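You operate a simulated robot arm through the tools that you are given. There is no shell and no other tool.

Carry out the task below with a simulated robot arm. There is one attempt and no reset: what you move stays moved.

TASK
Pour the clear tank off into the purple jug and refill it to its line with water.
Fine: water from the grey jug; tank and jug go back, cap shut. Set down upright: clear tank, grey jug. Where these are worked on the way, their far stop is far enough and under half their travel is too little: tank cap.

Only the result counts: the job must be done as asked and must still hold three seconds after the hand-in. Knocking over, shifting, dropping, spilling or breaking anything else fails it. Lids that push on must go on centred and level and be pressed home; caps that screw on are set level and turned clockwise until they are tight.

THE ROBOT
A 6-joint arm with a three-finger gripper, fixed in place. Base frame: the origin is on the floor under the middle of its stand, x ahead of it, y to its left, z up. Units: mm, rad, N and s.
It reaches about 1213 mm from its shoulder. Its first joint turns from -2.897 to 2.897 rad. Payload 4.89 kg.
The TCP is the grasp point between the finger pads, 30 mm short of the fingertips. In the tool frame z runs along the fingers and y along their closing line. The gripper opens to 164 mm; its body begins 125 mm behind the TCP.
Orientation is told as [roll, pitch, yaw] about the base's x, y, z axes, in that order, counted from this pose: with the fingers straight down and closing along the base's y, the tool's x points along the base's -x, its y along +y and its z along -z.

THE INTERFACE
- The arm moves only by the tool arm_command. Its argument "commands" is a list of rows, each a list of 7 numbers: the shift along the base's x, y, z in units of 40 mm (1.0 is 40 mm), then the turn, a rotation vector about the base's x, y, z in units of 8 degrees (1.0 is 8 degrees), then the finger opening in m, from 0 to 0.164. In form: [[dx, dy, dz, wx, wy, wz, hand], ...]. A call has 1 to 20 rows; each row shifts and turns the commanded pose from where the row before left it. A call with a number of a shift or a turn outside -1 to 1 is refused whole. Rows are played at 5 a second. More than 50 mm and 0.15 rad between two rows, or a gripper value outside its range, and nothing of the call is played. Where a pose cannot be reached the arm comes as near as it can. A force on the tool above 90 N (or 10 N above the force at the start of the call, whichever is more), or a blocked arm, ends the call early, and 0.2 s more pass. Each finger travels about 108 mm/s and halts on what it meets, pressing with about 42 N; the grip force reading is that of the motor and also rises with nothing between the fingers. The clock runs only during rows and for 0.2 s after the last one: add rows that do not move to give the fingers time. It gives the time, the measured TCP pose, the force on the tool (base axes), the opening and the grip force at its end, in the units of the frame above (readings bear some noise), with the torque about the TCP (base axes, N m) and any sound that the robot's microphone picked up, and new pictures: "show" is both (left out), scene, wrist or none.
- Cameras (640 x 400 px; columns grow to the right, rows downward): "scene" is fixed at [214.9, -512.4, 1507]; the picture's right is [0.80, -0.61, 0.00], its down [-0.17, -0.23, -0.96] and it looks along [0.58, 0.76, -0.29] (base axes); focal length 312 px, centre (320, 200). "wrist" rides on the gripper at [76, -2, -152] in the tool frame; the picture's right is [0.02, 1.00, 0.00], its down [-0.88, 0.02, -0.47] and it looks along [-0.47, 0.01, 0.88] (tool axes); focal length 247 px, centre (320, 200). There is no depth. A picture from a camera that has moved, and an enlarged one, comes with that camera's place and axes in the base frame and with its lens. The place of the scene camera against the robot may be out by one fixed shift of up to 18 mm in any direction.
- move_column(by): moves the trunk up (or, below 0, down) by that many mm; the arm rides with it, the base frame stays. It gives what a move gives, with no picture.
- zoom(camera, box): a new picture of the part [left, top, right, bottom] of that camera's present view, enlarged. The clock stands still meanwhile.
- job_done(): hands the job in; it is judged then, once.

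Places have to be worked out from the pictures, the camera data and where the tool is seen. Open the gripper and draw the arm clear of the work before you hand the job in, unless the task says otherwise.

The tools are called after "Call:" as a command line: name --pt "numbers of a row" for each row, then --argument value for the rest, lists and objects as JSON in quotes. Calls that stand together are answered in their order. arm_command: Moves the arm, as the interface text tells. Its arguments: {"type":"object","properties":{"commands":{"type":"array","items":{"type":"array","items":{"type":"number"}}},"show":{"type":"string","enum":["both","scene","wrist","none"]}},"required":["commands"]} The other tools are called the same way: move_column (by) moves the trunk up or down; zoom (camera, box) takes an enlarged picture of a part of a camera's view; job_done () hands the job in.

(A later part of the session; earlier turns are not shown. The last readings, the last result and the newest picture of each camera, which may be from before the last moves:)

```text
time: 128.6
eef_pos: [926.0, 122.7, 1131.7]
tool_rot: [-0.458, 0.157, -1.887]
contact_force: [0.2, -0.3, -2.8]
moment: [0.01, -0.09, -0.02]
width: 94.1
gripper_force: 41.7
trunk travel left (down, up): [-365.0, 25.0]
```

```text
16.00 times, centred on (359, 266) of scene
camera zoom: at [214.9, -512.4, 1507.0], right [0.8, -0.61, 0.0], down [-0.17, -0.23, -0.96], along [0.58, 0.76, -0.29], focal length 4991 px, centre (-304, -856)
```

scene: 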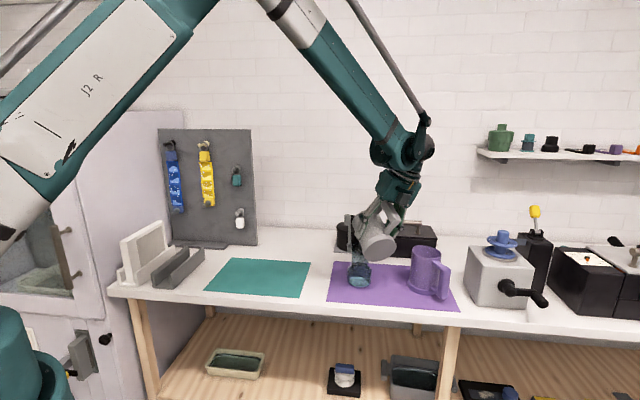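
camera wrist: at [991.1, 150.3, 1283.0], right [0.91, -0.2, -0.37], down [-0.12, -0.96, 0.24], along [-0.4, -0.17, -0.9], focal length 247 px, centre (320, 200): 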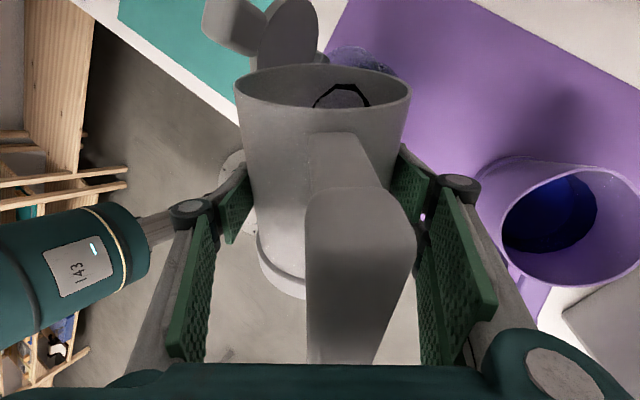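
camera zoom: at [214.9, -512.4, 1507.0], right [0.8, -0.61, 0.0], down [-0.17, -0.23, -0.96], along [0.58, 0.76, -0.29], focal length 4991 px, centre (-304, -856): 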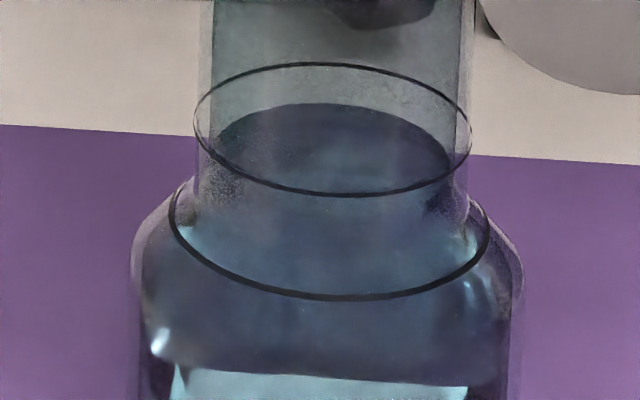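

Call:
arm_command --pt "0.08 -0.027 0 0.17 0.43 0.18 0.04" --pt "0 0 0.02 -0.116 0.046 0 0.04" --pt "0 0 0.02 -0.116 0.046 0 0.04" --pt "0 0 0 0 0 0 0.04" --show "wrist"

Call:
zoom --camera "scene" --box '[348, 256, 370, 276]'

Call:
zoom --camera "wrist" --box '[220, 0, 420, 150]'

```text
time: 129.6
eef_pos: [931.6, 122.0, 1134.3]
tool_rot: [-0.516, 0.131, -1.874]
contact_force: [-0.8, 0.4, -3.0]
moment: [0.05, -0.12, 0.0]
width: 93.6
gripper_force: 42.8
trunk travel left (down, up): [-365.0, 25.0]
camera wrist: at [1017.5, 158.4, 1275.9], right [0.86, -0.18, -0.49], down [-0.04, -0.96, 0.28], along [-0.52, -0.23, -0.83], focal length 247 px, centre (320, 200)
```

wrist: 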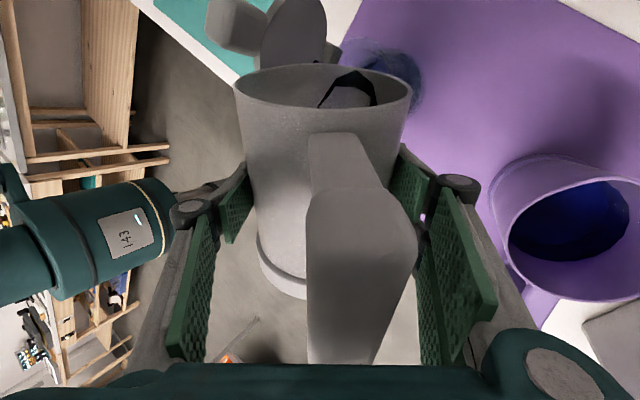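

```text
16.00 times, centred on (359, 266) of scene
camera zoom: at [214.9, -512.4, 1507.0], right [0.8, -0.61, 0.0], down [-0.17, -0.23, -0.96], along [0.58, 0.76, -0.29], focal length 4991 px, centre (-304, -856)
```

zoom: 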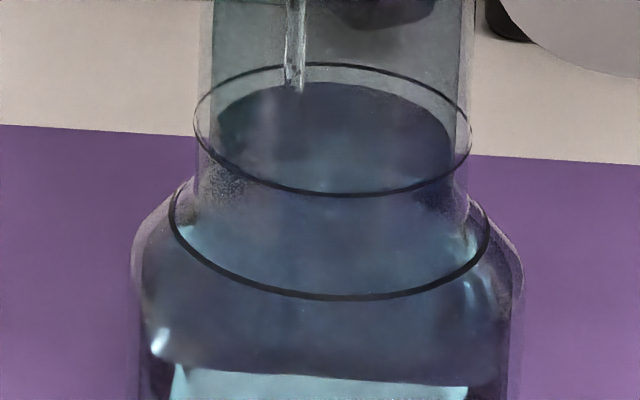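

```text
2.67 times, centred on (320, 75) of wrist
camera zoom: at [1017.5, 158.4, 1275.9], right [0.86, -0.18, -0.49], down [-0.04, -0.96, 0.28], along [-0.52, -0.23, -0.83], focal length 659 px, centre (320, 533)
```

zoom: 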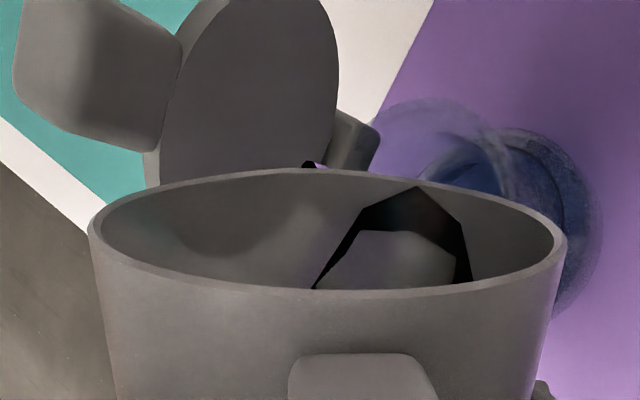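

Level is now only ~2–3 mm under the upper ring and still flowing – tilting back at once.

Call:
arm_command --pt "0 0 0 0.92 -0.365 0 0.04" --pt "0 0 0.05 0.92 -0.365 0 0.04" --pt "0 0 0.1 0.92 -0.365 0 0.04" --show "both"

Call:
zoom --camera "scene" --box '[348, 256, 370, 276]'

Call:
zoom --camera "scene" --box '[330, 200, 430, 300]'

```text
time: 130.4
eef_pos: [931.5, 122.8, 1139.3]
tool_rot: [-0.491, 0.542, -1.86]
contact_force: [-0.2, 0.2, -3.6]
moment: [0.01, -0.02, 0.01]
width: 94.0
gripper_force: 42.1
trunk travel left (down, up): [-365.0, 25.0]
camera wrist: at [996.3, 99.3, 1294.2], right [0.92, 0.0, -0.39], down [-0.04, -0.99, -0.1], along [-0.39, 0.11, -0.91], focal length 247 px, centre (320, 200)
```

scene: 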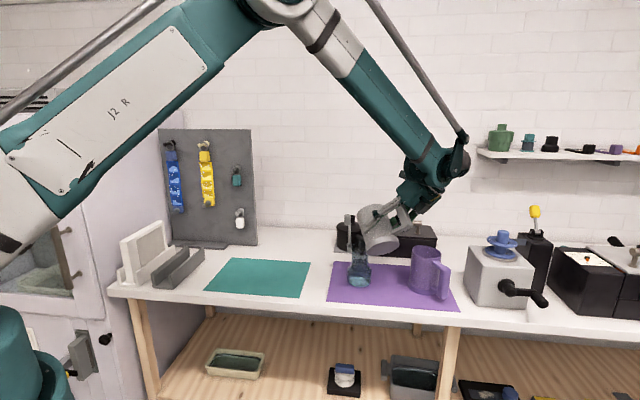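
wrist: 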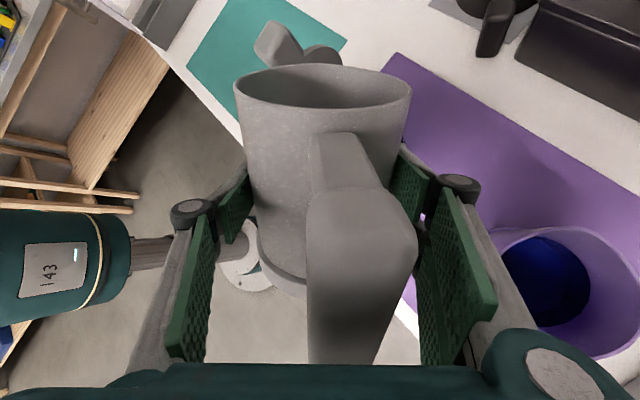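

```text
16.00 times, centred on (359, 266) of scene
camera zoom: at [214.9, -512.4, 1507.0], right [0.8, -0.61, 0.0], down [-0.17, -0.23, -0.96], along [0.58, 0.76, -0.29], focal length 4991 px, centre (-304, -856)
```

zoom: 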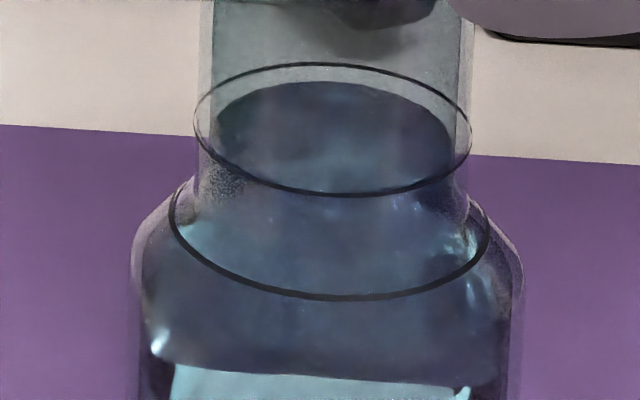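

```text
4.00 times, centred on (380, 250) of scene
camera zoom: at [214.9, -512.4, 1507.0], right [0.8, -0.61, 0.0], down [-0.17, -0.23, -0.96], along [0.58, 0.76, -0.29], focal length 1248 px, centre (80, 0)
```

zoom: 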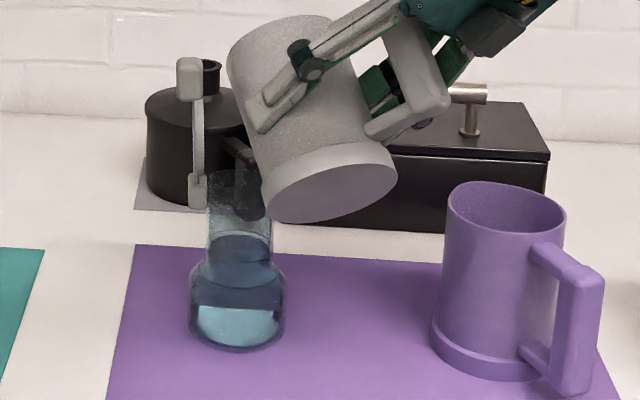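

Flow stopped with the surface ~2 mm below the upper ring (inside the marked band). Now lift the jug clear, back away, then undo the roll and tilt to bring it upright.

Call:
arm_command --pt "0 0 0.4 0 0 0 0.04" --pt "0 0 0.6 0 0 0 0.04" --pt "-0.08 -0.27 0.3 0 0 0 0.04" --pt "-0.17 -0.54 0 0 0 0 0.04" --pt "-0.17 -0.54 0 0 0 0 0.04" --pt "-0.17 -0.54 0 0 0 0 0.04" --pt "0 0 0 -0.196 -0.514 -0.463 0.04" --pt "0 0 0 -0.196 -0.514 -0.463 0.04" --pt "0 0 0 -0.196 -0.514 -0.463 0.04" --pt "0 0 0 -0.196 -0.514 -0.463 0.04" --pt "0 0 0 -0.196 -0.514 -0.463 0.04" --show "both"

```text
time: 132.8
eef_pos: [907.3, 45.2, 1191.1]
tool_rot: [-0.045, 0.531, -1.958]
contact_force: [0.1, 0.0, -3.4]
moment: [0.1, 0.03, 0.0]
width: 93.7
gripper_force: 42.3
trunk travel left (down, up): [-365.0, 25.0]
camera wrist: at [907.3, 34.7, 1361.3], right [0.94, -0.34, -0.03], down [-0.34, -0.94, -0.04], along [-0.01, 0.05, -1.0], focal length 247 px, centre (320, 200)
```

scene: 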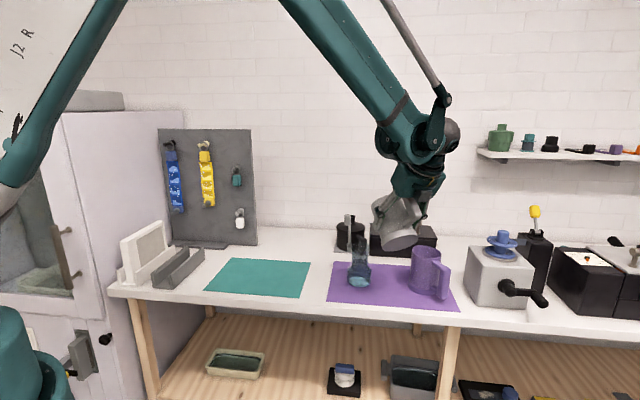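
wrist: 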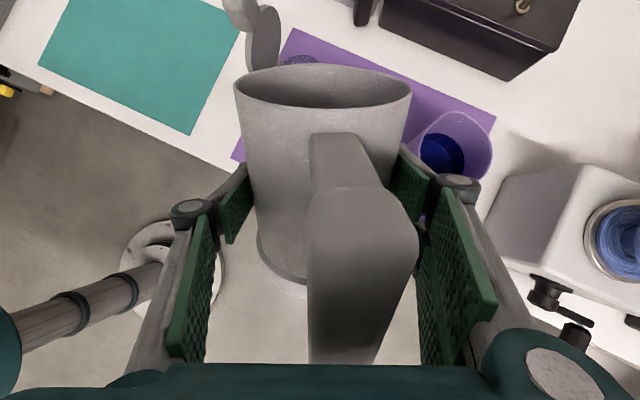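

Call:
arm_command --pt "0 0 0 0.584 -0.215 0 0.04" --pt "0 0 0 0.584 -0.215 0 0.04" --pt "0 0 0 0.584 -0.215 0 0.04" --pt "0 0 0 0.584 -0.215 0 0.04" --pt "0 0 0 0.584 -0.215 0 0.04" --pt "0 0 0 0.584 -0.215 0 0.04" --pt "0 0 0 0.584 -0.215 0 0.04" --pt "0 0 0 0.584 -0.215 0 0.04" --pt "0 0 0 0.584 -0.215 0 0.04" --pt "0 0 0 0.55 -0.2 0 0.04" --show "both"

Call:
zoom --camera "scene" --box '[330, 200, 450, 310]'

```text
time: 135.0
eef_pos: [906.7, 45.6, 1191.5]
tool_rot: [-0.193, 1.392, -2.092]
contact_force: [-0.5, 0.2, -2.4]
moment: [-0.09, -0.01, -0.03]
width: 93.6
gripper_force: 42.2
trunk travel left (down, up): [-365.0, 25.0]
camera wrist: at [863.9, -83.1, 1293.6], right [0.95, -0.32, -0.01], down [-0.21, -0.58, -0.79], along [0.24, 0.75, -0.62], focal length 247 px, centre (320, 200)
```

scene: 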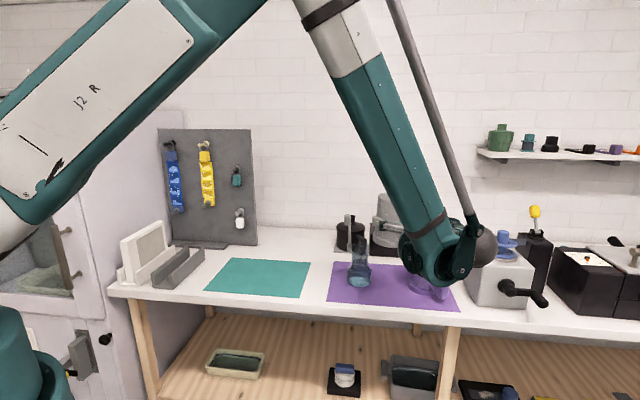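
wrist: 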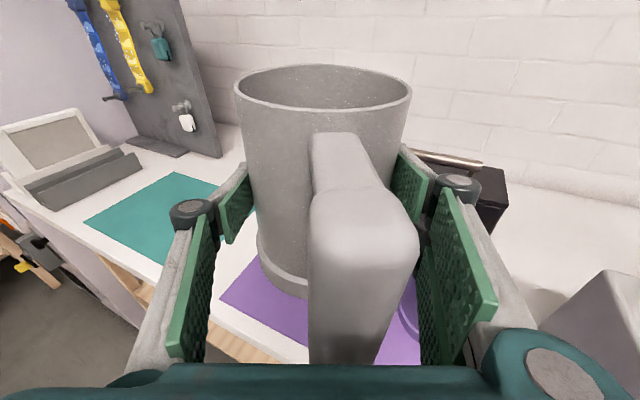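

```text
3.64 times, centred on (390, 255) of scene
camera zoom: at [214.9, -512.4, 1507.0], right [0.8, -0.61, 0.0], down [-0.17, -0.23, -0.96], along [0.58, 0.76, -0.29], focal length 1134 px, centre (66, 0)
```

zoom: 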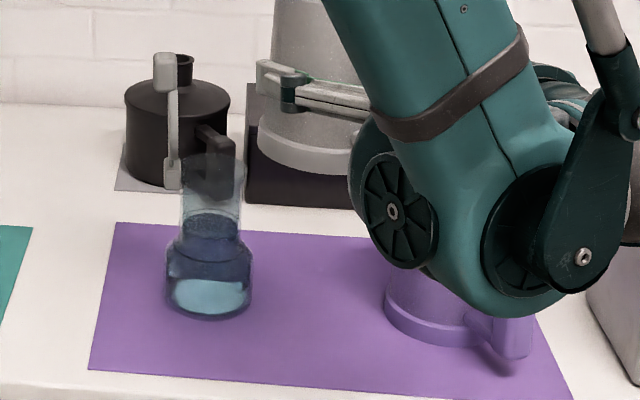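

The jug is level again and the tank stands untouched with its refill. I'll bring the trunk back down in two stages (arm rising in between) so the arm can reach the jug's place.

Call:
move_column --by -140

Call:
arm_command --pt "-0.2 -0.15 0.5 0 0 0 0.04" --pt "-0.2 -0.15 0.6 0 0 0 0.04" --pt "-0.2 -0.15 0.6 0 0 0 0.04" --pt "-0.2 -0.15 0.6 0 0 0 0.04" --pt "-0.2 -0.15 0.6 0 0 0 0.04" --pt "-0.2 -0.15 0.5 0 0 0 0.04" --show "both"

```text
time: 136.6
eef_pos: [907.8, 46.0, 1051.2]
tool_rot: [-0.192, 1.392, -2.089]
contact_force: [-0.4, -0.1, -3.0]
moment: [-0.07, 0.01, -0.01]
width: 93.8
gripper_force: 41.9
trunk travel left (down, up): [-225.0, 165.0]
```

```text
time: 138.0
eef_pos: [859.3, 9.1, 1187.8]
tool_rot: [-0.194, 1.391, -2.089]
contact_force: [1.3, -0.1, -3.3]
moment: [-0.01, 0.02, 0.11]
width: 93.8
gripper_force: 41.8
trunk travel left (down, up): [-225.0, 165.0]
camera wrist: at [816.2, -119.4, 1290.2], right [0.95, -0.32, -0.01], down [-0.21, -0.58, -0.78], along [0.24, 0.75, -0.62], focal length 247 px, centre (320, 200)
```

scene: 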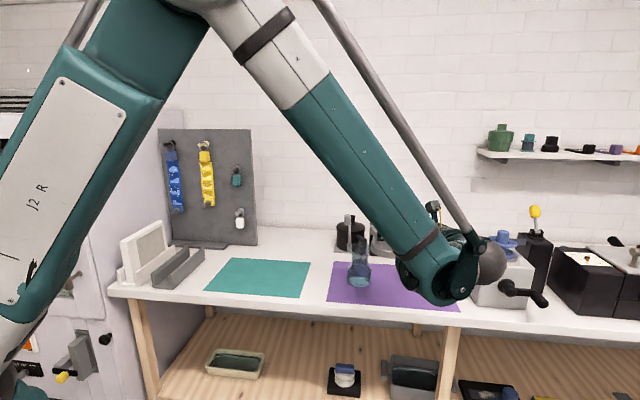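
wrist: 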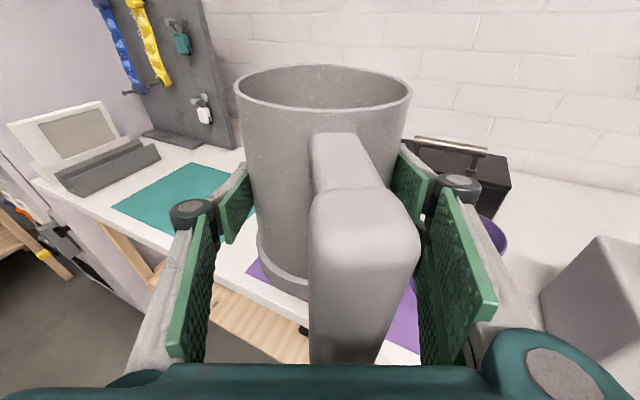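

Call:
move_column --by -150

Call:
arm_command --pt "-0.2 0.1 0.35 0 0 0 0.04" --pt "-0.4 0.35 0.35 0 0 0 0.04" --pt "-0.5 0.5 0.35 0 0 0.07 0.04" --pt "-0.52 0.6 0.3 0 0 0.07 0.04" --pt "-0.52 0.6 0.1 0 0 0 0.04" --pt "-0.52 0.65 0 0 0 0 0.04" --pt "-0.52 0.65 0 0 0 0 0.04" --pt "-0.52 0.65 0 0 0 0 0.04" --pt "-0.5 0.65 0 0 0 0 0.04" --pt "-0.4 0.6 0 0 0 0 0.04" --pt "-0.3 0.5 0 0 0 0 0.04" --show "both"

```text
time: 139.8
eef_pos: [858.8, 10.3, 1038.3]
tool_rot: [-0.191, 1.391, -2.09]
contact_force: [-0.1, 0.3, -2.7]
moment: [-0.04, 0.04, 0.01]
width: 93.8
gripper_force: 41.8
trunk travel left (down, up): [-75.0, 315.0]
```

```text
time: 142.2
eef_pos: [663.9, 243.6, 1094.8]
tool_rot: [-0.194, 1.393, -2.068]
contact_force: [1.4, -1.1, -2.9]
moment: [0.02, -0.03, 0.13]
width: 93.5
gripper_force: 41.5
trunk travel left (down, up): [-75.0, 315.0]
camera wrist: at [622.8, 114.0, 1197.8], right [0.95, -0.3, -0.01], down [-0.2, -0.59, -0.78], along [0.23, 0.75, -0.62], focal length 247 px, centre (320, 200)
```

scene: 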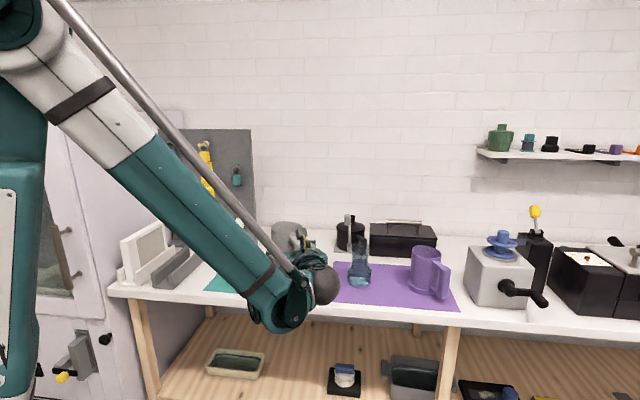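
wrist: 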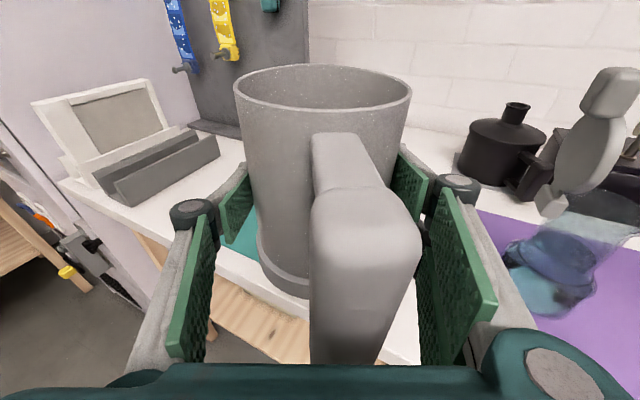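

Back in front of the teal mat. Returning along the same line and descending to just above the mat.

Call:
arm_command --pt "0.09 0.3 -0.2 0 0 0 0.04" --pt "0.18 0.58 -0.35 0 0 0 0.04" --pt "0.19 0.62 -0.4 0 0 0 0.04" --pt "0.19 0.62 -0.4 0 0 0 0.04" --pt "0.19 0.62 -0.4 0 0 0 0.04" --pt "0.19 0.62 -0.4 0 0 0 0.04" --pt "0.15 0.5 -0.35 0 0 0 0.04" --pt "0.08 0.33 -0.2 0 0 0 0.04" --pt "0 0 0 0 0 0 0.04" --show "both"

```text
time: 144.2
eef_pos: [713.2, 412.0, 987.7]
tool_rot: [-0.193, 1.391, -2.072]
contact_force: [0.2, 0.4, -2.9]
moment: [-0.03, 0.04, 0.02]
width: 93.5
gripper_force: 41.8
trunk travel left (down, up): [-75.0, 315.0]
camera wrist: at [673.2, 281.7, 1089.9], right [0.95, -0.3, -0.01], down [-0.2, -0.59, -0.78], along [0.23, 0.75, -0.62], focal length 247 px, centre (320, 200)
```

scene: 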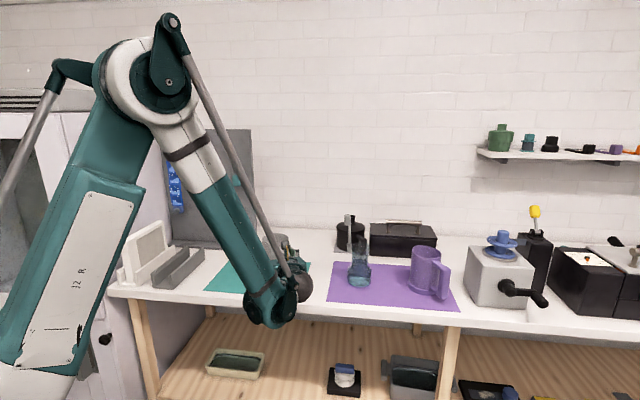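
wrist: 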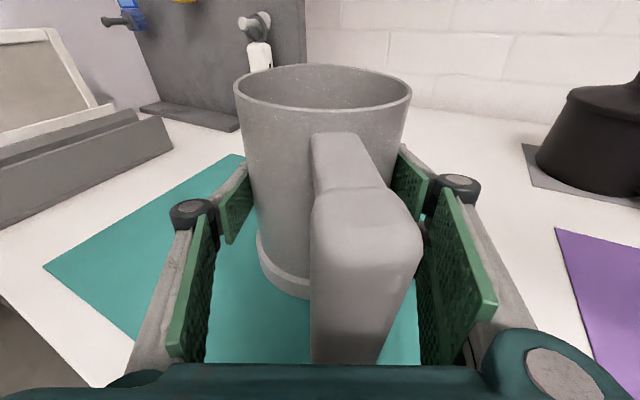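

Above its spot. Lowering gently to feel contact.

Call:
arm_command --pt "0.01 0 -0.15 0 0 0 0.04" --pt "0 0 -0.12 0 0 0 0.04" --pt "0 0 -0.08 0 0 0 0.04" --show "none"

Call:
arm_command --pt "0 0 -0.04 0 0 0 0.04" --pt "0 0 -0.025 0 0 0 0.04" --show "none"

```text
time: 145.0
eef_pos: [714.1, 411.5, 974.4]
tool_rot: [-0.19, 1.391, -2.07]
contact_force: [-0.7, 0.2, -2.5]
moment: [-0.02, 0.04, -0.03]
width: 93.7
gripper_force: 42.2
trunk travel left (down, up): [-75.0, 315.0]
```

```text
time: 145.6
eef_pos: [714.6, 411.2, 970.6]
tool_rot: [-0.191, 1.391, -2.071]
contact_force: [-0.8, -0.8, -2.2]
moment: [-0.05, 0.0, -0.01]
width: 93.7
gripper_force: 42.0
trunk travel left (down, up): [-75.0, 315.0]
```

Call:
arm_command --pt "0 0 -0.025 0 0 0 0.04" --show "none"

Call:
arm_command --pt "0 0 -0.025 0 0 0 0.04" --show "none"

```text
time: 146.0
eef_pos: [713.5, 410.6, 970.6]
tool_rot: [-0.191, 1.394, -2.071]
contact_force: [0.9, 0.1, 6.9]
moment: [-0.02, -0.58, 0.0]
width: 93.4
gripper_force: 42.2
trunk travel left (down, up): [-75.0, 315.0]
```

```text
time: 146.4
eef_pos: [712.8, 411.0, 969.3]
tool_rot: [-0.191, 1.393, -2.067]
contact_force: [0.5, 0.0, 17.4]
moment: [-0.03, -1.01, 0.01]
width: 93.9
gripper_force: 42.4
trunk travel left (down, up): [-75.0, 315.0]
```

The jug is on the mat (17 N). Easing 1 mm up and opening slowly.

Call:
arm_command --pt "0 0 0.025 0 0 0 0.06" --pt "0 0 0 0 0 0 0.085" --pt "0 0 0 0 0 0 0.093" --pt "0 0 0 0 0 0 0.097" --pt "0 0 0 0 0 0 0.102" --pt "0 0 0 0 0 0 0.11" --pt "0 0 0 0 0 0 0.125" --pt "0 0 0 0 0 0 0.14" --pt "0 0 0 0 0 0 0.15" --show "wrist"

```text
time: 148.4
eef_pos: [713.5, 411.4, 970.3]
tool_rot: [-0.191, 1.391, -2.071]
contact_force: [0.7, -0.6, 0.1]
moment: [0.03, -0.01, 0.0]
width: 150.3
gripper_force: 0.1
trunk travel left (down, up): [-75.0, 315.0]
camera wrist: at [673.2, 281.4, 1072.5], right [0.95, -0.3, -0.01], down [-0.2, -0.59, -0.78], along [0.23, 0.75, -0.62], focal length 247 px, centre (320, 200)
```

wrist: 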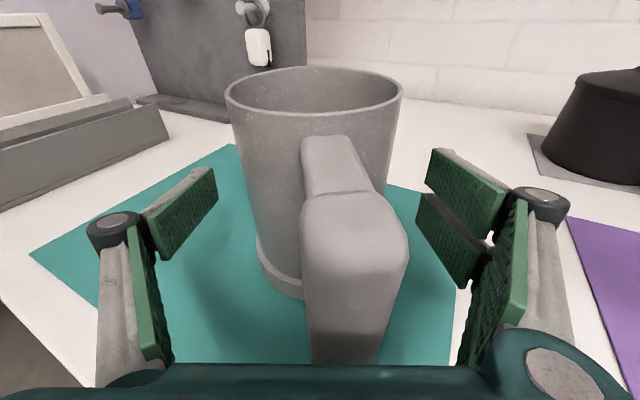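

Jug stands upright and free. Withdrawing straight back.

Call:
arm_command --pt "-0.1 -0.3 0.055 0 0 0 0.155" --pt "-0.23 -0.7 0.13 0 0 0 0.155" --pt "-0.23 -0.7 0.13 0 0 0 0.155" --pt "-0.23 -0.7 0.13 0 0 0 0.155" --pt "-0.23 -0.7 0.13 0 0 0 0.155" --pt "-0.23 -0.7 0.3 0 0 0 0.12" --pt "0 0 0.8 0 0 0 0.08" --pt "0 0 0.8 0 0 0 0.06" --show "both"

```text
time: 150.2
eef_pos: [664.8, 259.3, 1068.4]
tool_rot: [-0.196, 1.39, -2.073]
contact_force: [2.2, -0.3, -0.4]
moment: [0.08, 0.04, 0.21]
width: 60.0
gripper_force: 0.1
trunk travel left (down, up): [-75.0, 315.0]
camera wrist: at [624.1, 130.0, 1170.8], right [0.95, -0.3, -0.01], down [-0.2, -0.59, -0.78], along [0.23, 0.75, -0.62], focal length 247 px, centre (320, 200)
```

scene: 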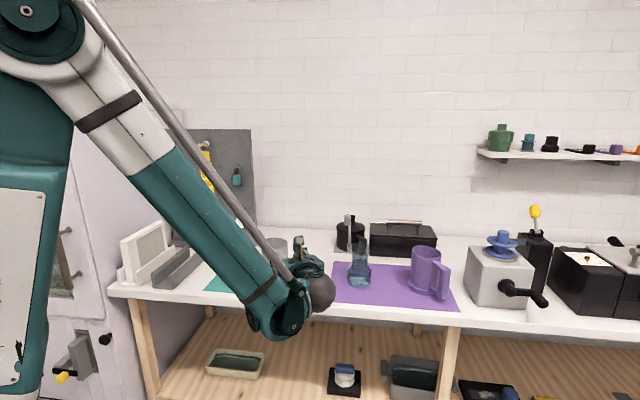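
wrist: 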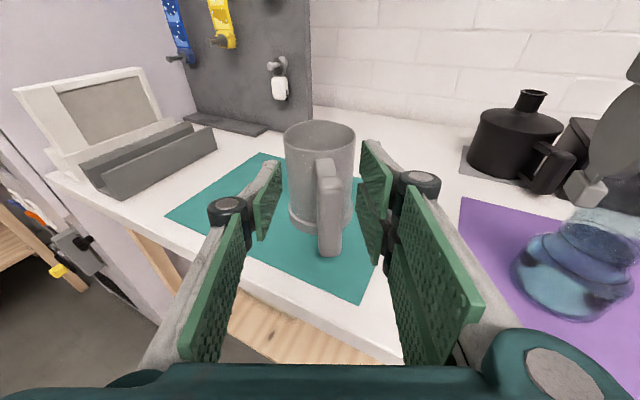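

The grey jug is back on its mat. Next, shutting the cap: I'll close the fingers and bring them round to the left-rear side of the open cap (yaw 57°), first at a safe distance in front.

Call:
arm_command --pt "0.3 -0.4 0.46 0 0 -0.2 0.04" --pt "0.55 -0.69 0.46 0 0 -0.38 0.02" --pt "0.55 -0.69 0.46 0 0 -0.38 0.0" --pt "0.55 -0.69 0.46 0 0 -0.38 0.0" --pt "0.55 -0.69 0.46 0 0 -0.38 0.0" --pt "0.24 -0.3 0 0 0 -0.18 0.0" --show "both"

```text
time: 151.6
eef_pos: [773.0, 119.9, 1160.9]
tool_rot: [-0.192, 1.392, -2.334]
contact_force: [0.1, 0.1, 0.9]
moment: [-0.02, 0.01, -0.07]
width: 0.0
gripper_force: 41.7
trunk travel left (down, up): [-75.0, 315.0]
camera wrist: at [699.6, 6.2, 1263.8], right [0.84, -0.54, -0.01], down [-0.34, -0.52, -0.78], along [0.42, 0.66, -0.62], focal length 247 px, centre (320, 200)
```

scene: 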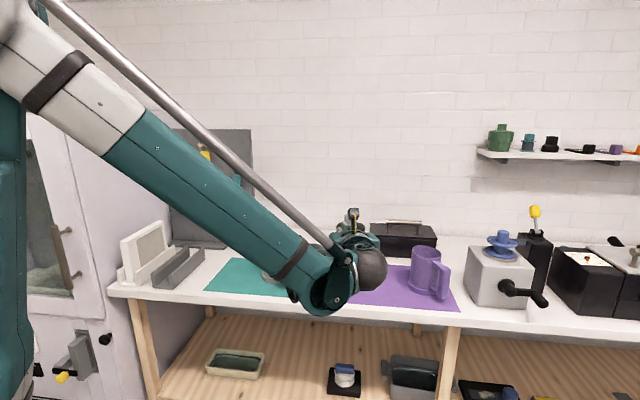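
wrist: 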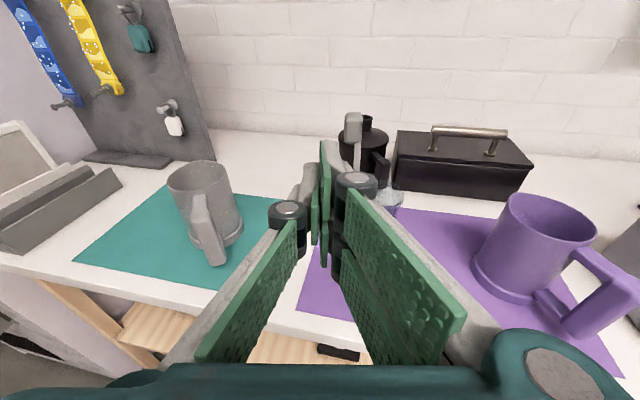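

Call:
zoom --camera "wrist" --box '[270, 90, 430, 260]'

Call:
zoom --camera "scene" --box '[320, 190, 440, 300]'

```text
2.35 times, centred on (350, 175) of wrist
camera zoom: at [699.6, 6.2, 1263.8], right [0.84, -0.54, -0.01], down [-0.34, -0.52, -0.78], along [0.42, 0.66, -0.62], focal length 581 px, centre (249, 259)
```

zoom: 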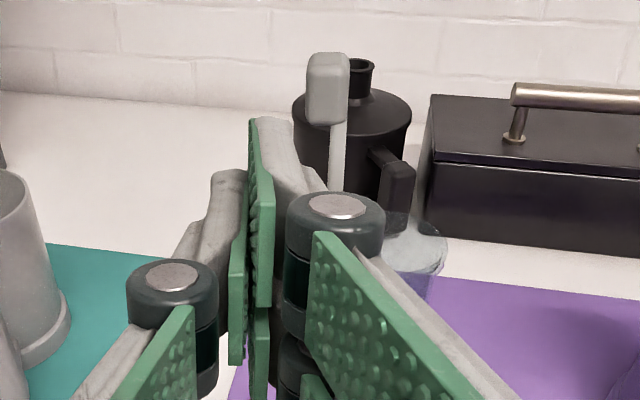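

```text
3.64 times, centred on (380, 245) of scene
camera zoom: at [214.9, -512.4, 1507.0], right [0.8, -0.61, 0.0], down [-0.17, -0.23, -0.96], along [0.58, 0.76, -0.29], focal length 1134 px, centre (102, 36)
```

zoom: 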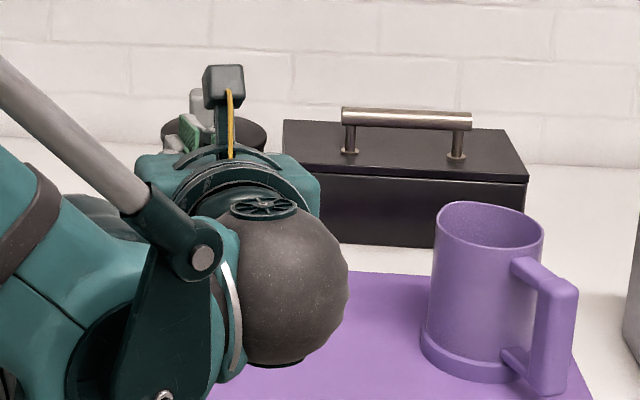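

The cap stands edge-on, tab at z≈1122–1162, its left face ~28 mm right of my centre line; the closed fingers reach only 15 mm right, so I can slide in beside it. Advancing 145 mm.

Call:
arm_command --pt "0.4 0.6 0 0 0 0 0.0" --pt "0.5 0.75 0 0 0 0 0.0" --pt "0.5 0.75 0 0 0 0 0.0" --pt "0.5 0.75 0 0 0 0 0.0" --pt "0.13 0.19 0 0 0 0 0.0" --show "both"

Call:
zoom --camera "wrist" --box '[270, 60, 470, 260]'

```text
time: 152.8
eef_pos: [853.6, 243.4, 1161.1]
tool_rot: [-0.192, 1.39, -2.334]
contact_force: [0.2, -1.5, 0.1]
moment: [0.02, 0.01, 0.02]
width: 0.0
gripper_force: 41.6
trunk travel left (down, up): [-75.0, 315.0]
camera wrist: at [780.5, 128.0, 1263.8], right [0.84, -0.54, -0.01], down [-0.34, -0.52, -0.78], along [0.42, 0.66, -0.62], focal length 247 px, centre (320, 200)
```

scene: 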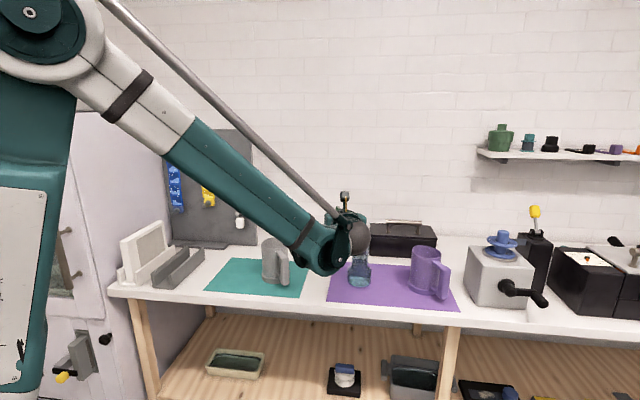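
wrist: 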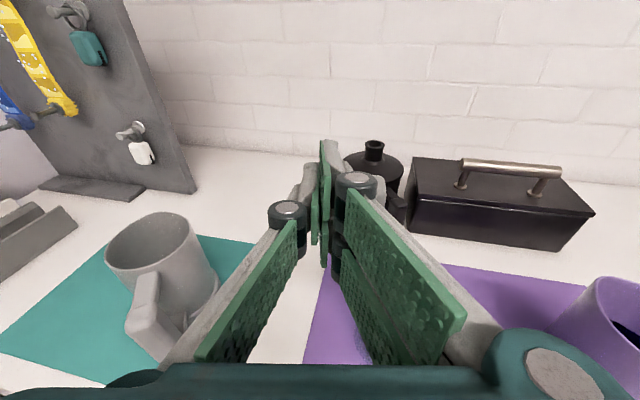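

```text
2.00 times, centred on (370, 160) of wrist
camera zoom: at [780.5, 128.0, 1263.8], right [0.84, -0.54, -0.01], down [-0.34, -0.52, -0.78], along [0.42, 0.66, -0.62], focal length 494 px, centre (220, 280)
```

zoom: 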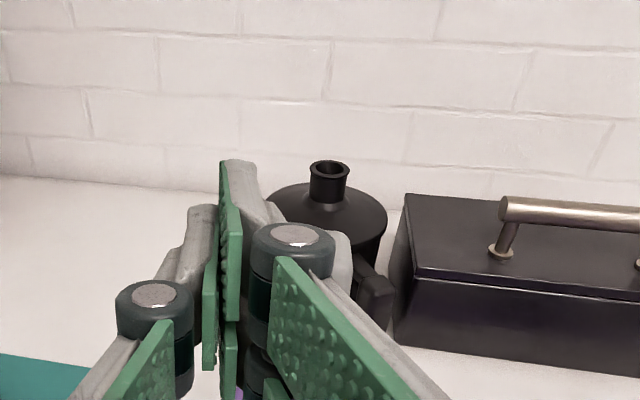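

In position beside the cap. Pushing the tab slowly to the right.

Call:
arm_command --pt "0.156 -0.105 0.01 0 0 0 0.0" --pt "0.156 -0.105 0.01 0 0 0 0.0" --pt "0.156 -0.105 0.01 0 0 0 0.0" --pt "0.156 -0.105 0.01 0 0 0 0.0" --show "both"

Call:
zoom --camera "scene" --box '[320, 190, 420, 300]'

Call:
zoom --camera "wrist" --box '[270, 100, 470, 300]'

```text
time: 153.8
eef_pos: [879.4, 225.6, 1164.2]
tool_rot: [-0.193, 1.392, -2.334]
contact_force: [-0.5, 0.4, 0.4]
moment: [-0.02, -0.02, -0.05]
width: 0.0
gripper_force: 42.1
trunk travel left (down, up): [-75.0, 315.0]
camera wrist: at [805.1, 111.0, 1265.5], right [0.84, -0.54, -0.01], down [-0.34, -0.52, -0.78], along [0.42, 0.66, -0.62], focal length 247 px, centre (320, 200)
```

scene: 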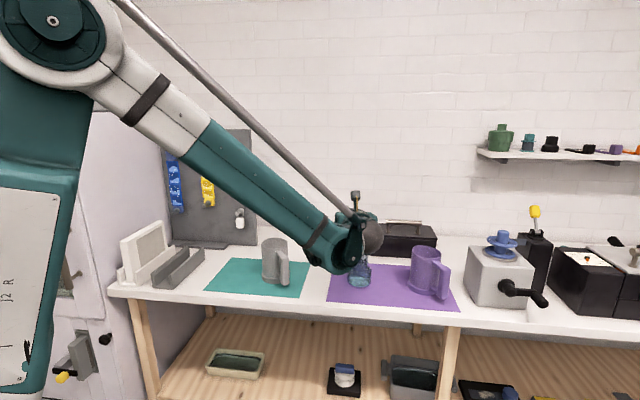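
wrist: 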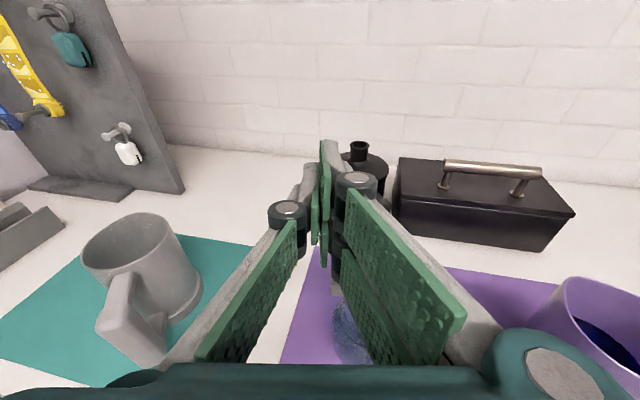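

```text
3.64 times, centred on (370, 245) of scene
camera zoom: at [214.9, -512.4, 1507.0], right [0.8, -0.61, 0.0], down [-0.17, -0.23, -0.96], along [0.58, 0.76, -0.29], focal length 1134 px, centre (138, 36)
```

zoom: 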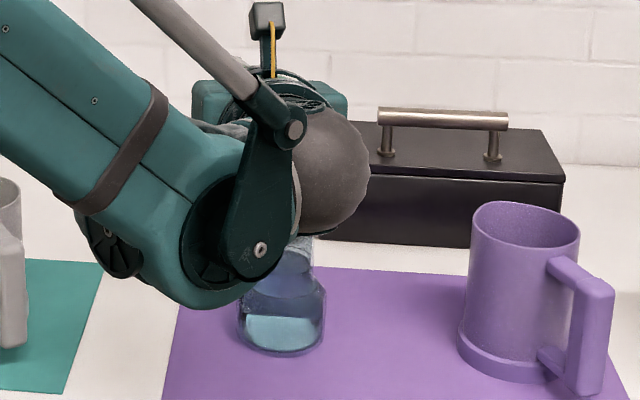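

```text
2.00 times, centred on (370, 200) of wrist
camera zoom: at [805.1, 111.0, 1265.5], right [0.84, -0.54, -0.01], down [-0.34, -0.52, -0.78], along [0.42, 0.66, -0.62], focal length 494 px, centre (220, 200)
```

zoom: 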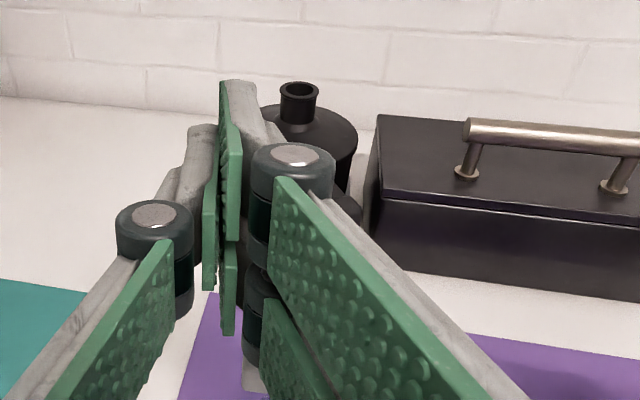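

Hardly any resistance. Continuing along the arc.

Call:
arm_command --pt "0.17 -0.115 0 0 0 0 0.0" --pt "0.17 -0.115 -0.02 0 0 0 0.0" --pt "0.17 -0.115 -0.05 0 0 0 0.0" --pt "0.15 -0.1 -0.07 0 0 0 0.0" --show "both"

Call:
zoom --camera "scene" --box '[320, 190, 420, 300]'

Call:
zoom --camera "wrist" --box '[270, 120, 470, 380]'

```text
time: 154.8
eef_pos: [905.8, 207.7, 1157.9]
tool_rot: [-0.191, 1.392, -2.333]
contact_force: [-1.1, -0.4, 0.3]
moment: [-0.09, 0.02, -0.07]
width: 0.0
gripper_force: 42.4
trunk travel left (down, up): [-75.0, 315.0]
camera wrist: at [832.1, 93.1, 1259.5], right [0.84, -0.54, -0.01], down [-0.34, -0.52, -0.78], along [0.42, 0.66, -0.62], focal length 247 px, centre (320, 200)
```

scene: 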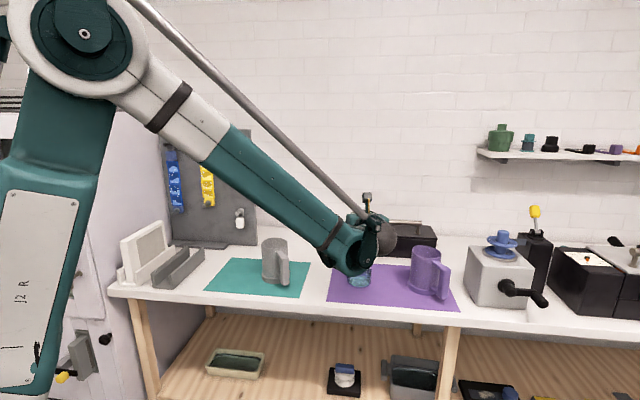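
wrist: 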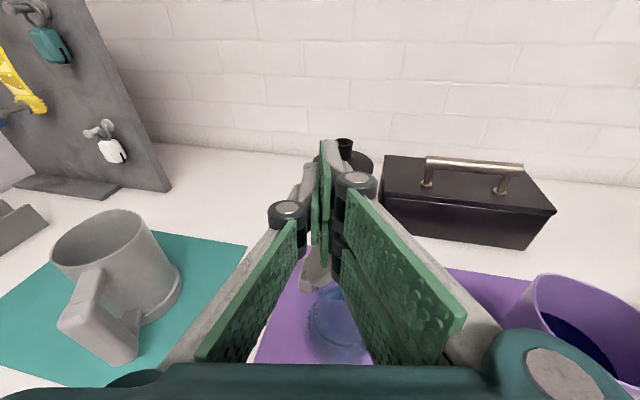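

```text
3.64 times, centred on (370, 245) of scene
camera zoom: at [214.9, -512.4, 1507.0], right [0.8, -0.61, 0.0], down [-0.17, -0.23, -0.96], along [0.58, 0.76, -0.29], focal length 1134 px, centre (138, 36)
```

zoom: 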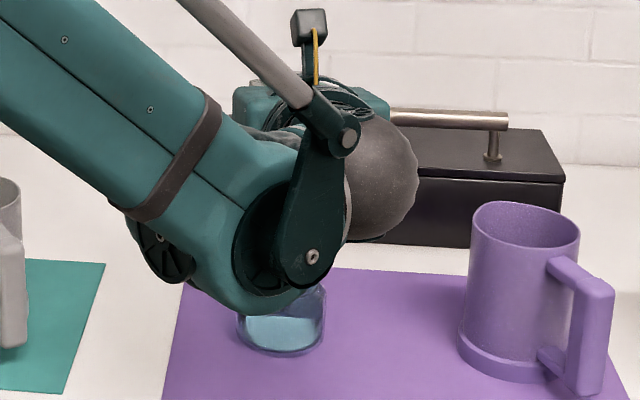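

```text
1.54 times, centred on (370, 250) of wrist
camera zoom: at [832.1, 93.1, 1259.5], right [0.84, -0.54, -0.01], down [-0.34, -0.52, -0.78], along [0.42, 0.66, -0.62], focal length 380 px, centre (243, 123)
```

zoom: 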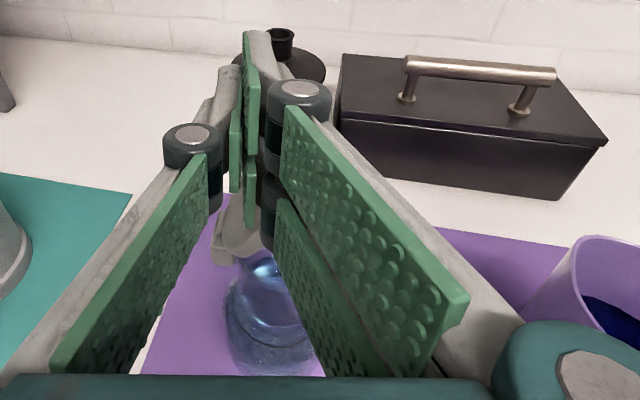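

The hinge side of the cap is visible below the fingers and moving; the tank stays upright. Continue down the arc.

Call:
arm_command --pt "0.2 -0.135 -0.07 0 0 0 0.0" --pt "0.2 -0.135 -0.15 0 0 0 0.0" --pt "0.19 -0.128 -0.18 0 0 0 0.0" --pt "0.17 -0.115 -0.2 0 0 0 0.0" --show "both"

Call:
zoom --camera "wrist" --box '[270, 120, 470, 380]'

```text
time: 155.8
eef_pos: [935.7, 187.2, 1133.1]
tool_rot: [-0.191, 1.392, -2.333]
contact_force: [-0.8, 0.9, 0.8]
moment: [-0.08, 0.03, -0.09]
width: 0.1
gripper_force: 41.6
trunk travel left (down, up): [-75.0, 315.0]
camera wrist: at [862.2, 72.7, 1235.4], right [0.84, -0.54, -0.01], down [-0.34, -0.52, -0.78], along [0.42, 0.66, -0.62], focal length 247 px, centre (320, 200)
```

scene: 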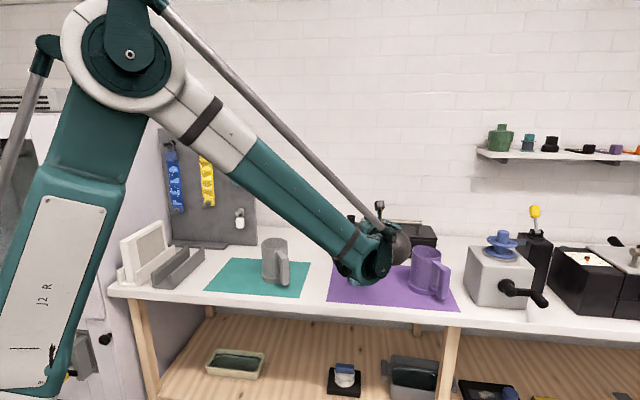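
wrist: 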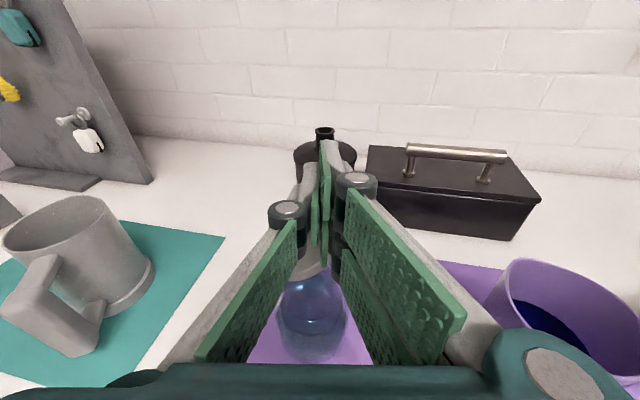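

```text
1.54 times, centred on (370, 250) of wrist
camera zoom: at [862.2, 72.7, 1235.4], right [0.84, -0.54, -0.01], down [-0.34, -0.52, -0.78], along [0.42, 0.66, -0.62], focal length 380 px, centre (243, 123)
```

zoom: 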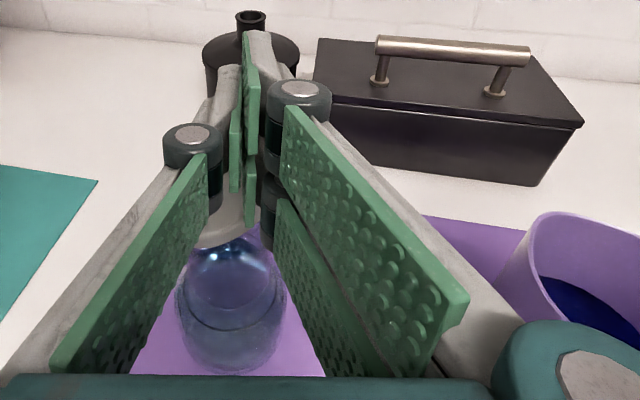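

Cap is coming down over the mouth. Continuing the last third of the arc.

Call:
arm_command --pt "0.145 -0.098 -0.2 0 0 0 0.0" --pt "0.12 -0.084 -0.25 0 0 0 0.0" --pt "0.083 -0.056 -0.25 0 0 0 0.0" --pt "0.06 -0.04 -0.2 0 0 0 0.0" --show "both"

Call:
zoom --camera "wrist" --box '[250, 120, 450, 380]'

Call:
zoom --camera "scene" --box '[330, 200, 430, 300]'

```text
time: 156.8
eef_pos: [952.3, 175.1, 1098.7]
tool_rot: [-0.195, 1.392, -2.338]
contact_force: [1.4, 3.2, 28.9]
moment: [0.51, -0.52, 0.02]
width: 0.0
gripper_force: 42.0
trunk travel left (down, up): [-75.0, 315.0]
camera wrist: at [877.8, 61.0, 1201.4], right [0.84, -0.54, -0.01], down [-0.34, -0.51, -0.79], along [0.42, 0.67, -0.62], focal length 247 px, centre (320, 200)
```

scene: 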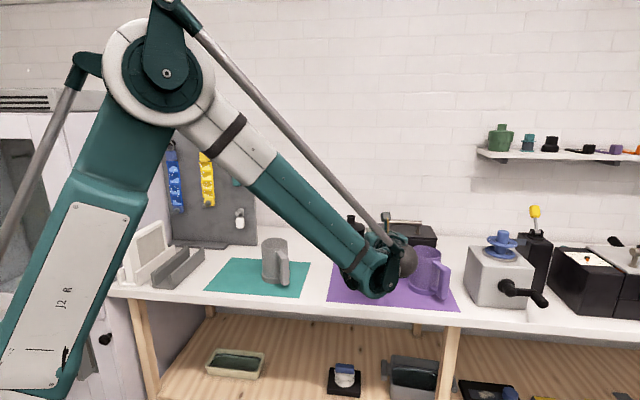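
wrist: 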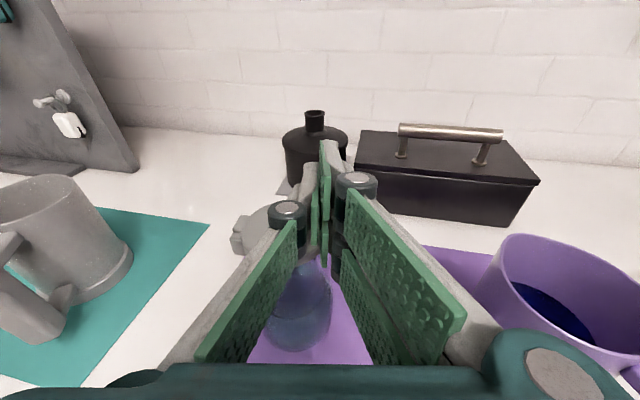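

```text
1.54 times, centred on (350, 250) of wrist
camera zoom: at [877.8, 61.0, 1201.4], right [0.84, -0.54, -0.01], down [-0.34, -0.51, -0.79], along [0.42, 0.67, -0.62], focal length 380 px, centre (274, 123)
```

zoom: 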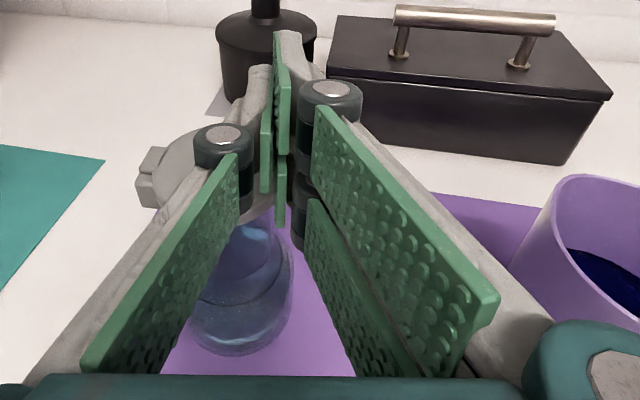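

```text
4.00 times, centred on (380, 250) of scene
camera zoom: at [214.9, -512.4, 1507.0], right [0.8, -0.61, 0.0], down [-0.17, -0.23, -0.96], along [0.58, 0.76, -0.29], focal length 1248 px, centre (80, 0)
```

zoom: 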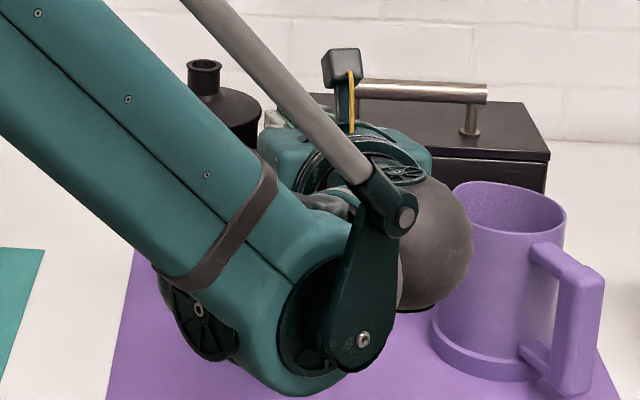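

29 N upward – the finger is pressing the shut cap on its tab. Relaxing a few millimetres, then I'll look.

Call:
arm_command --pt "0 0 0.1 0 0 0 0.0" --pt "0 0 0.15 0 0 0 0.0" --pt "-0.05 -0.08 0.4 0 0 0 0.0" --pt "-0.3 -0.45 0.6 0 0 0 0.0" --pt "-0.45 -0.67 0.3 0 0 0 0.0" --pt "-0.45 -0.67 0 0 0 0 0.0" --pt "-0.45 -0.67 0 0 0 0 0.0" --show "both"

Call:
zoom --camera "wrist" --box '[230, 120, 450, 340]'

```text
time: 158.4
eef_pos: [883.0, 76.0, 1158.3]
tool_rot: [-0.19, 1.391, -2.334]
contact_force: [0.3, 0.9, 0.7]
moment: [0.03, -0.03, 0.0]
width: 0.0
gripper_force: 42.0
trunk travel left (down, up): [-75.0, 315.0]
camera wrist: at [809.9, -39.2, 1261.4], right [0.84, -0.54, -0.01], down [-0.34, -0.52, -0.78], along [0.42, 0.66, -0.62], focal length 247 px, centre (320, 200)
```

scene: 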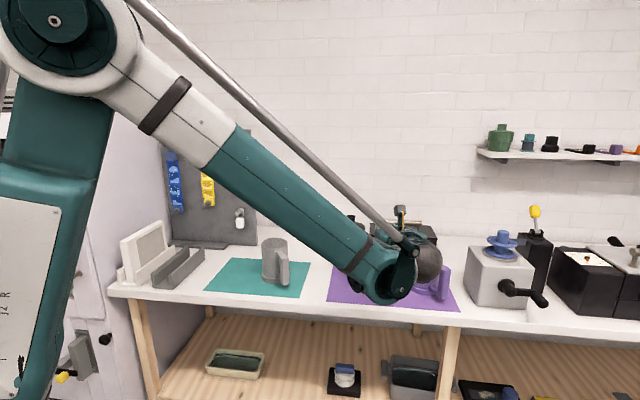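
wrist: 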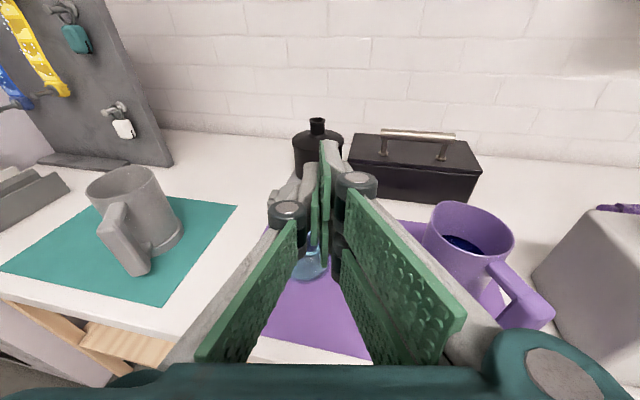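

```text
1.82 times, centred on (340, 230) of wrist
camera zoom: at [809.9, -39.2, 1261.4], right [0.84, -0.54, -0.01], down [-0.34, -0.52, -0.78], along [0.42, 0.66, -0.62], focal length 449 px, centre (284, 146)
```

zoom: 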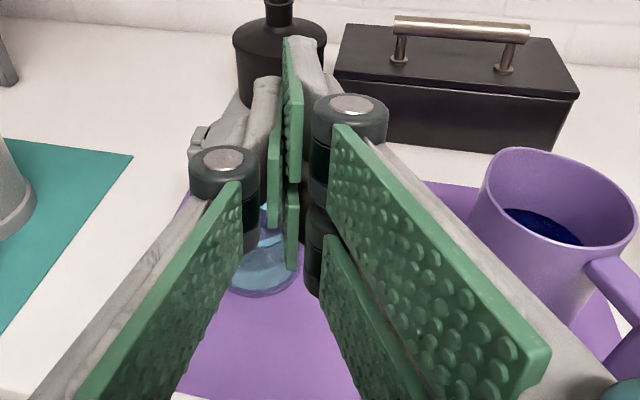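

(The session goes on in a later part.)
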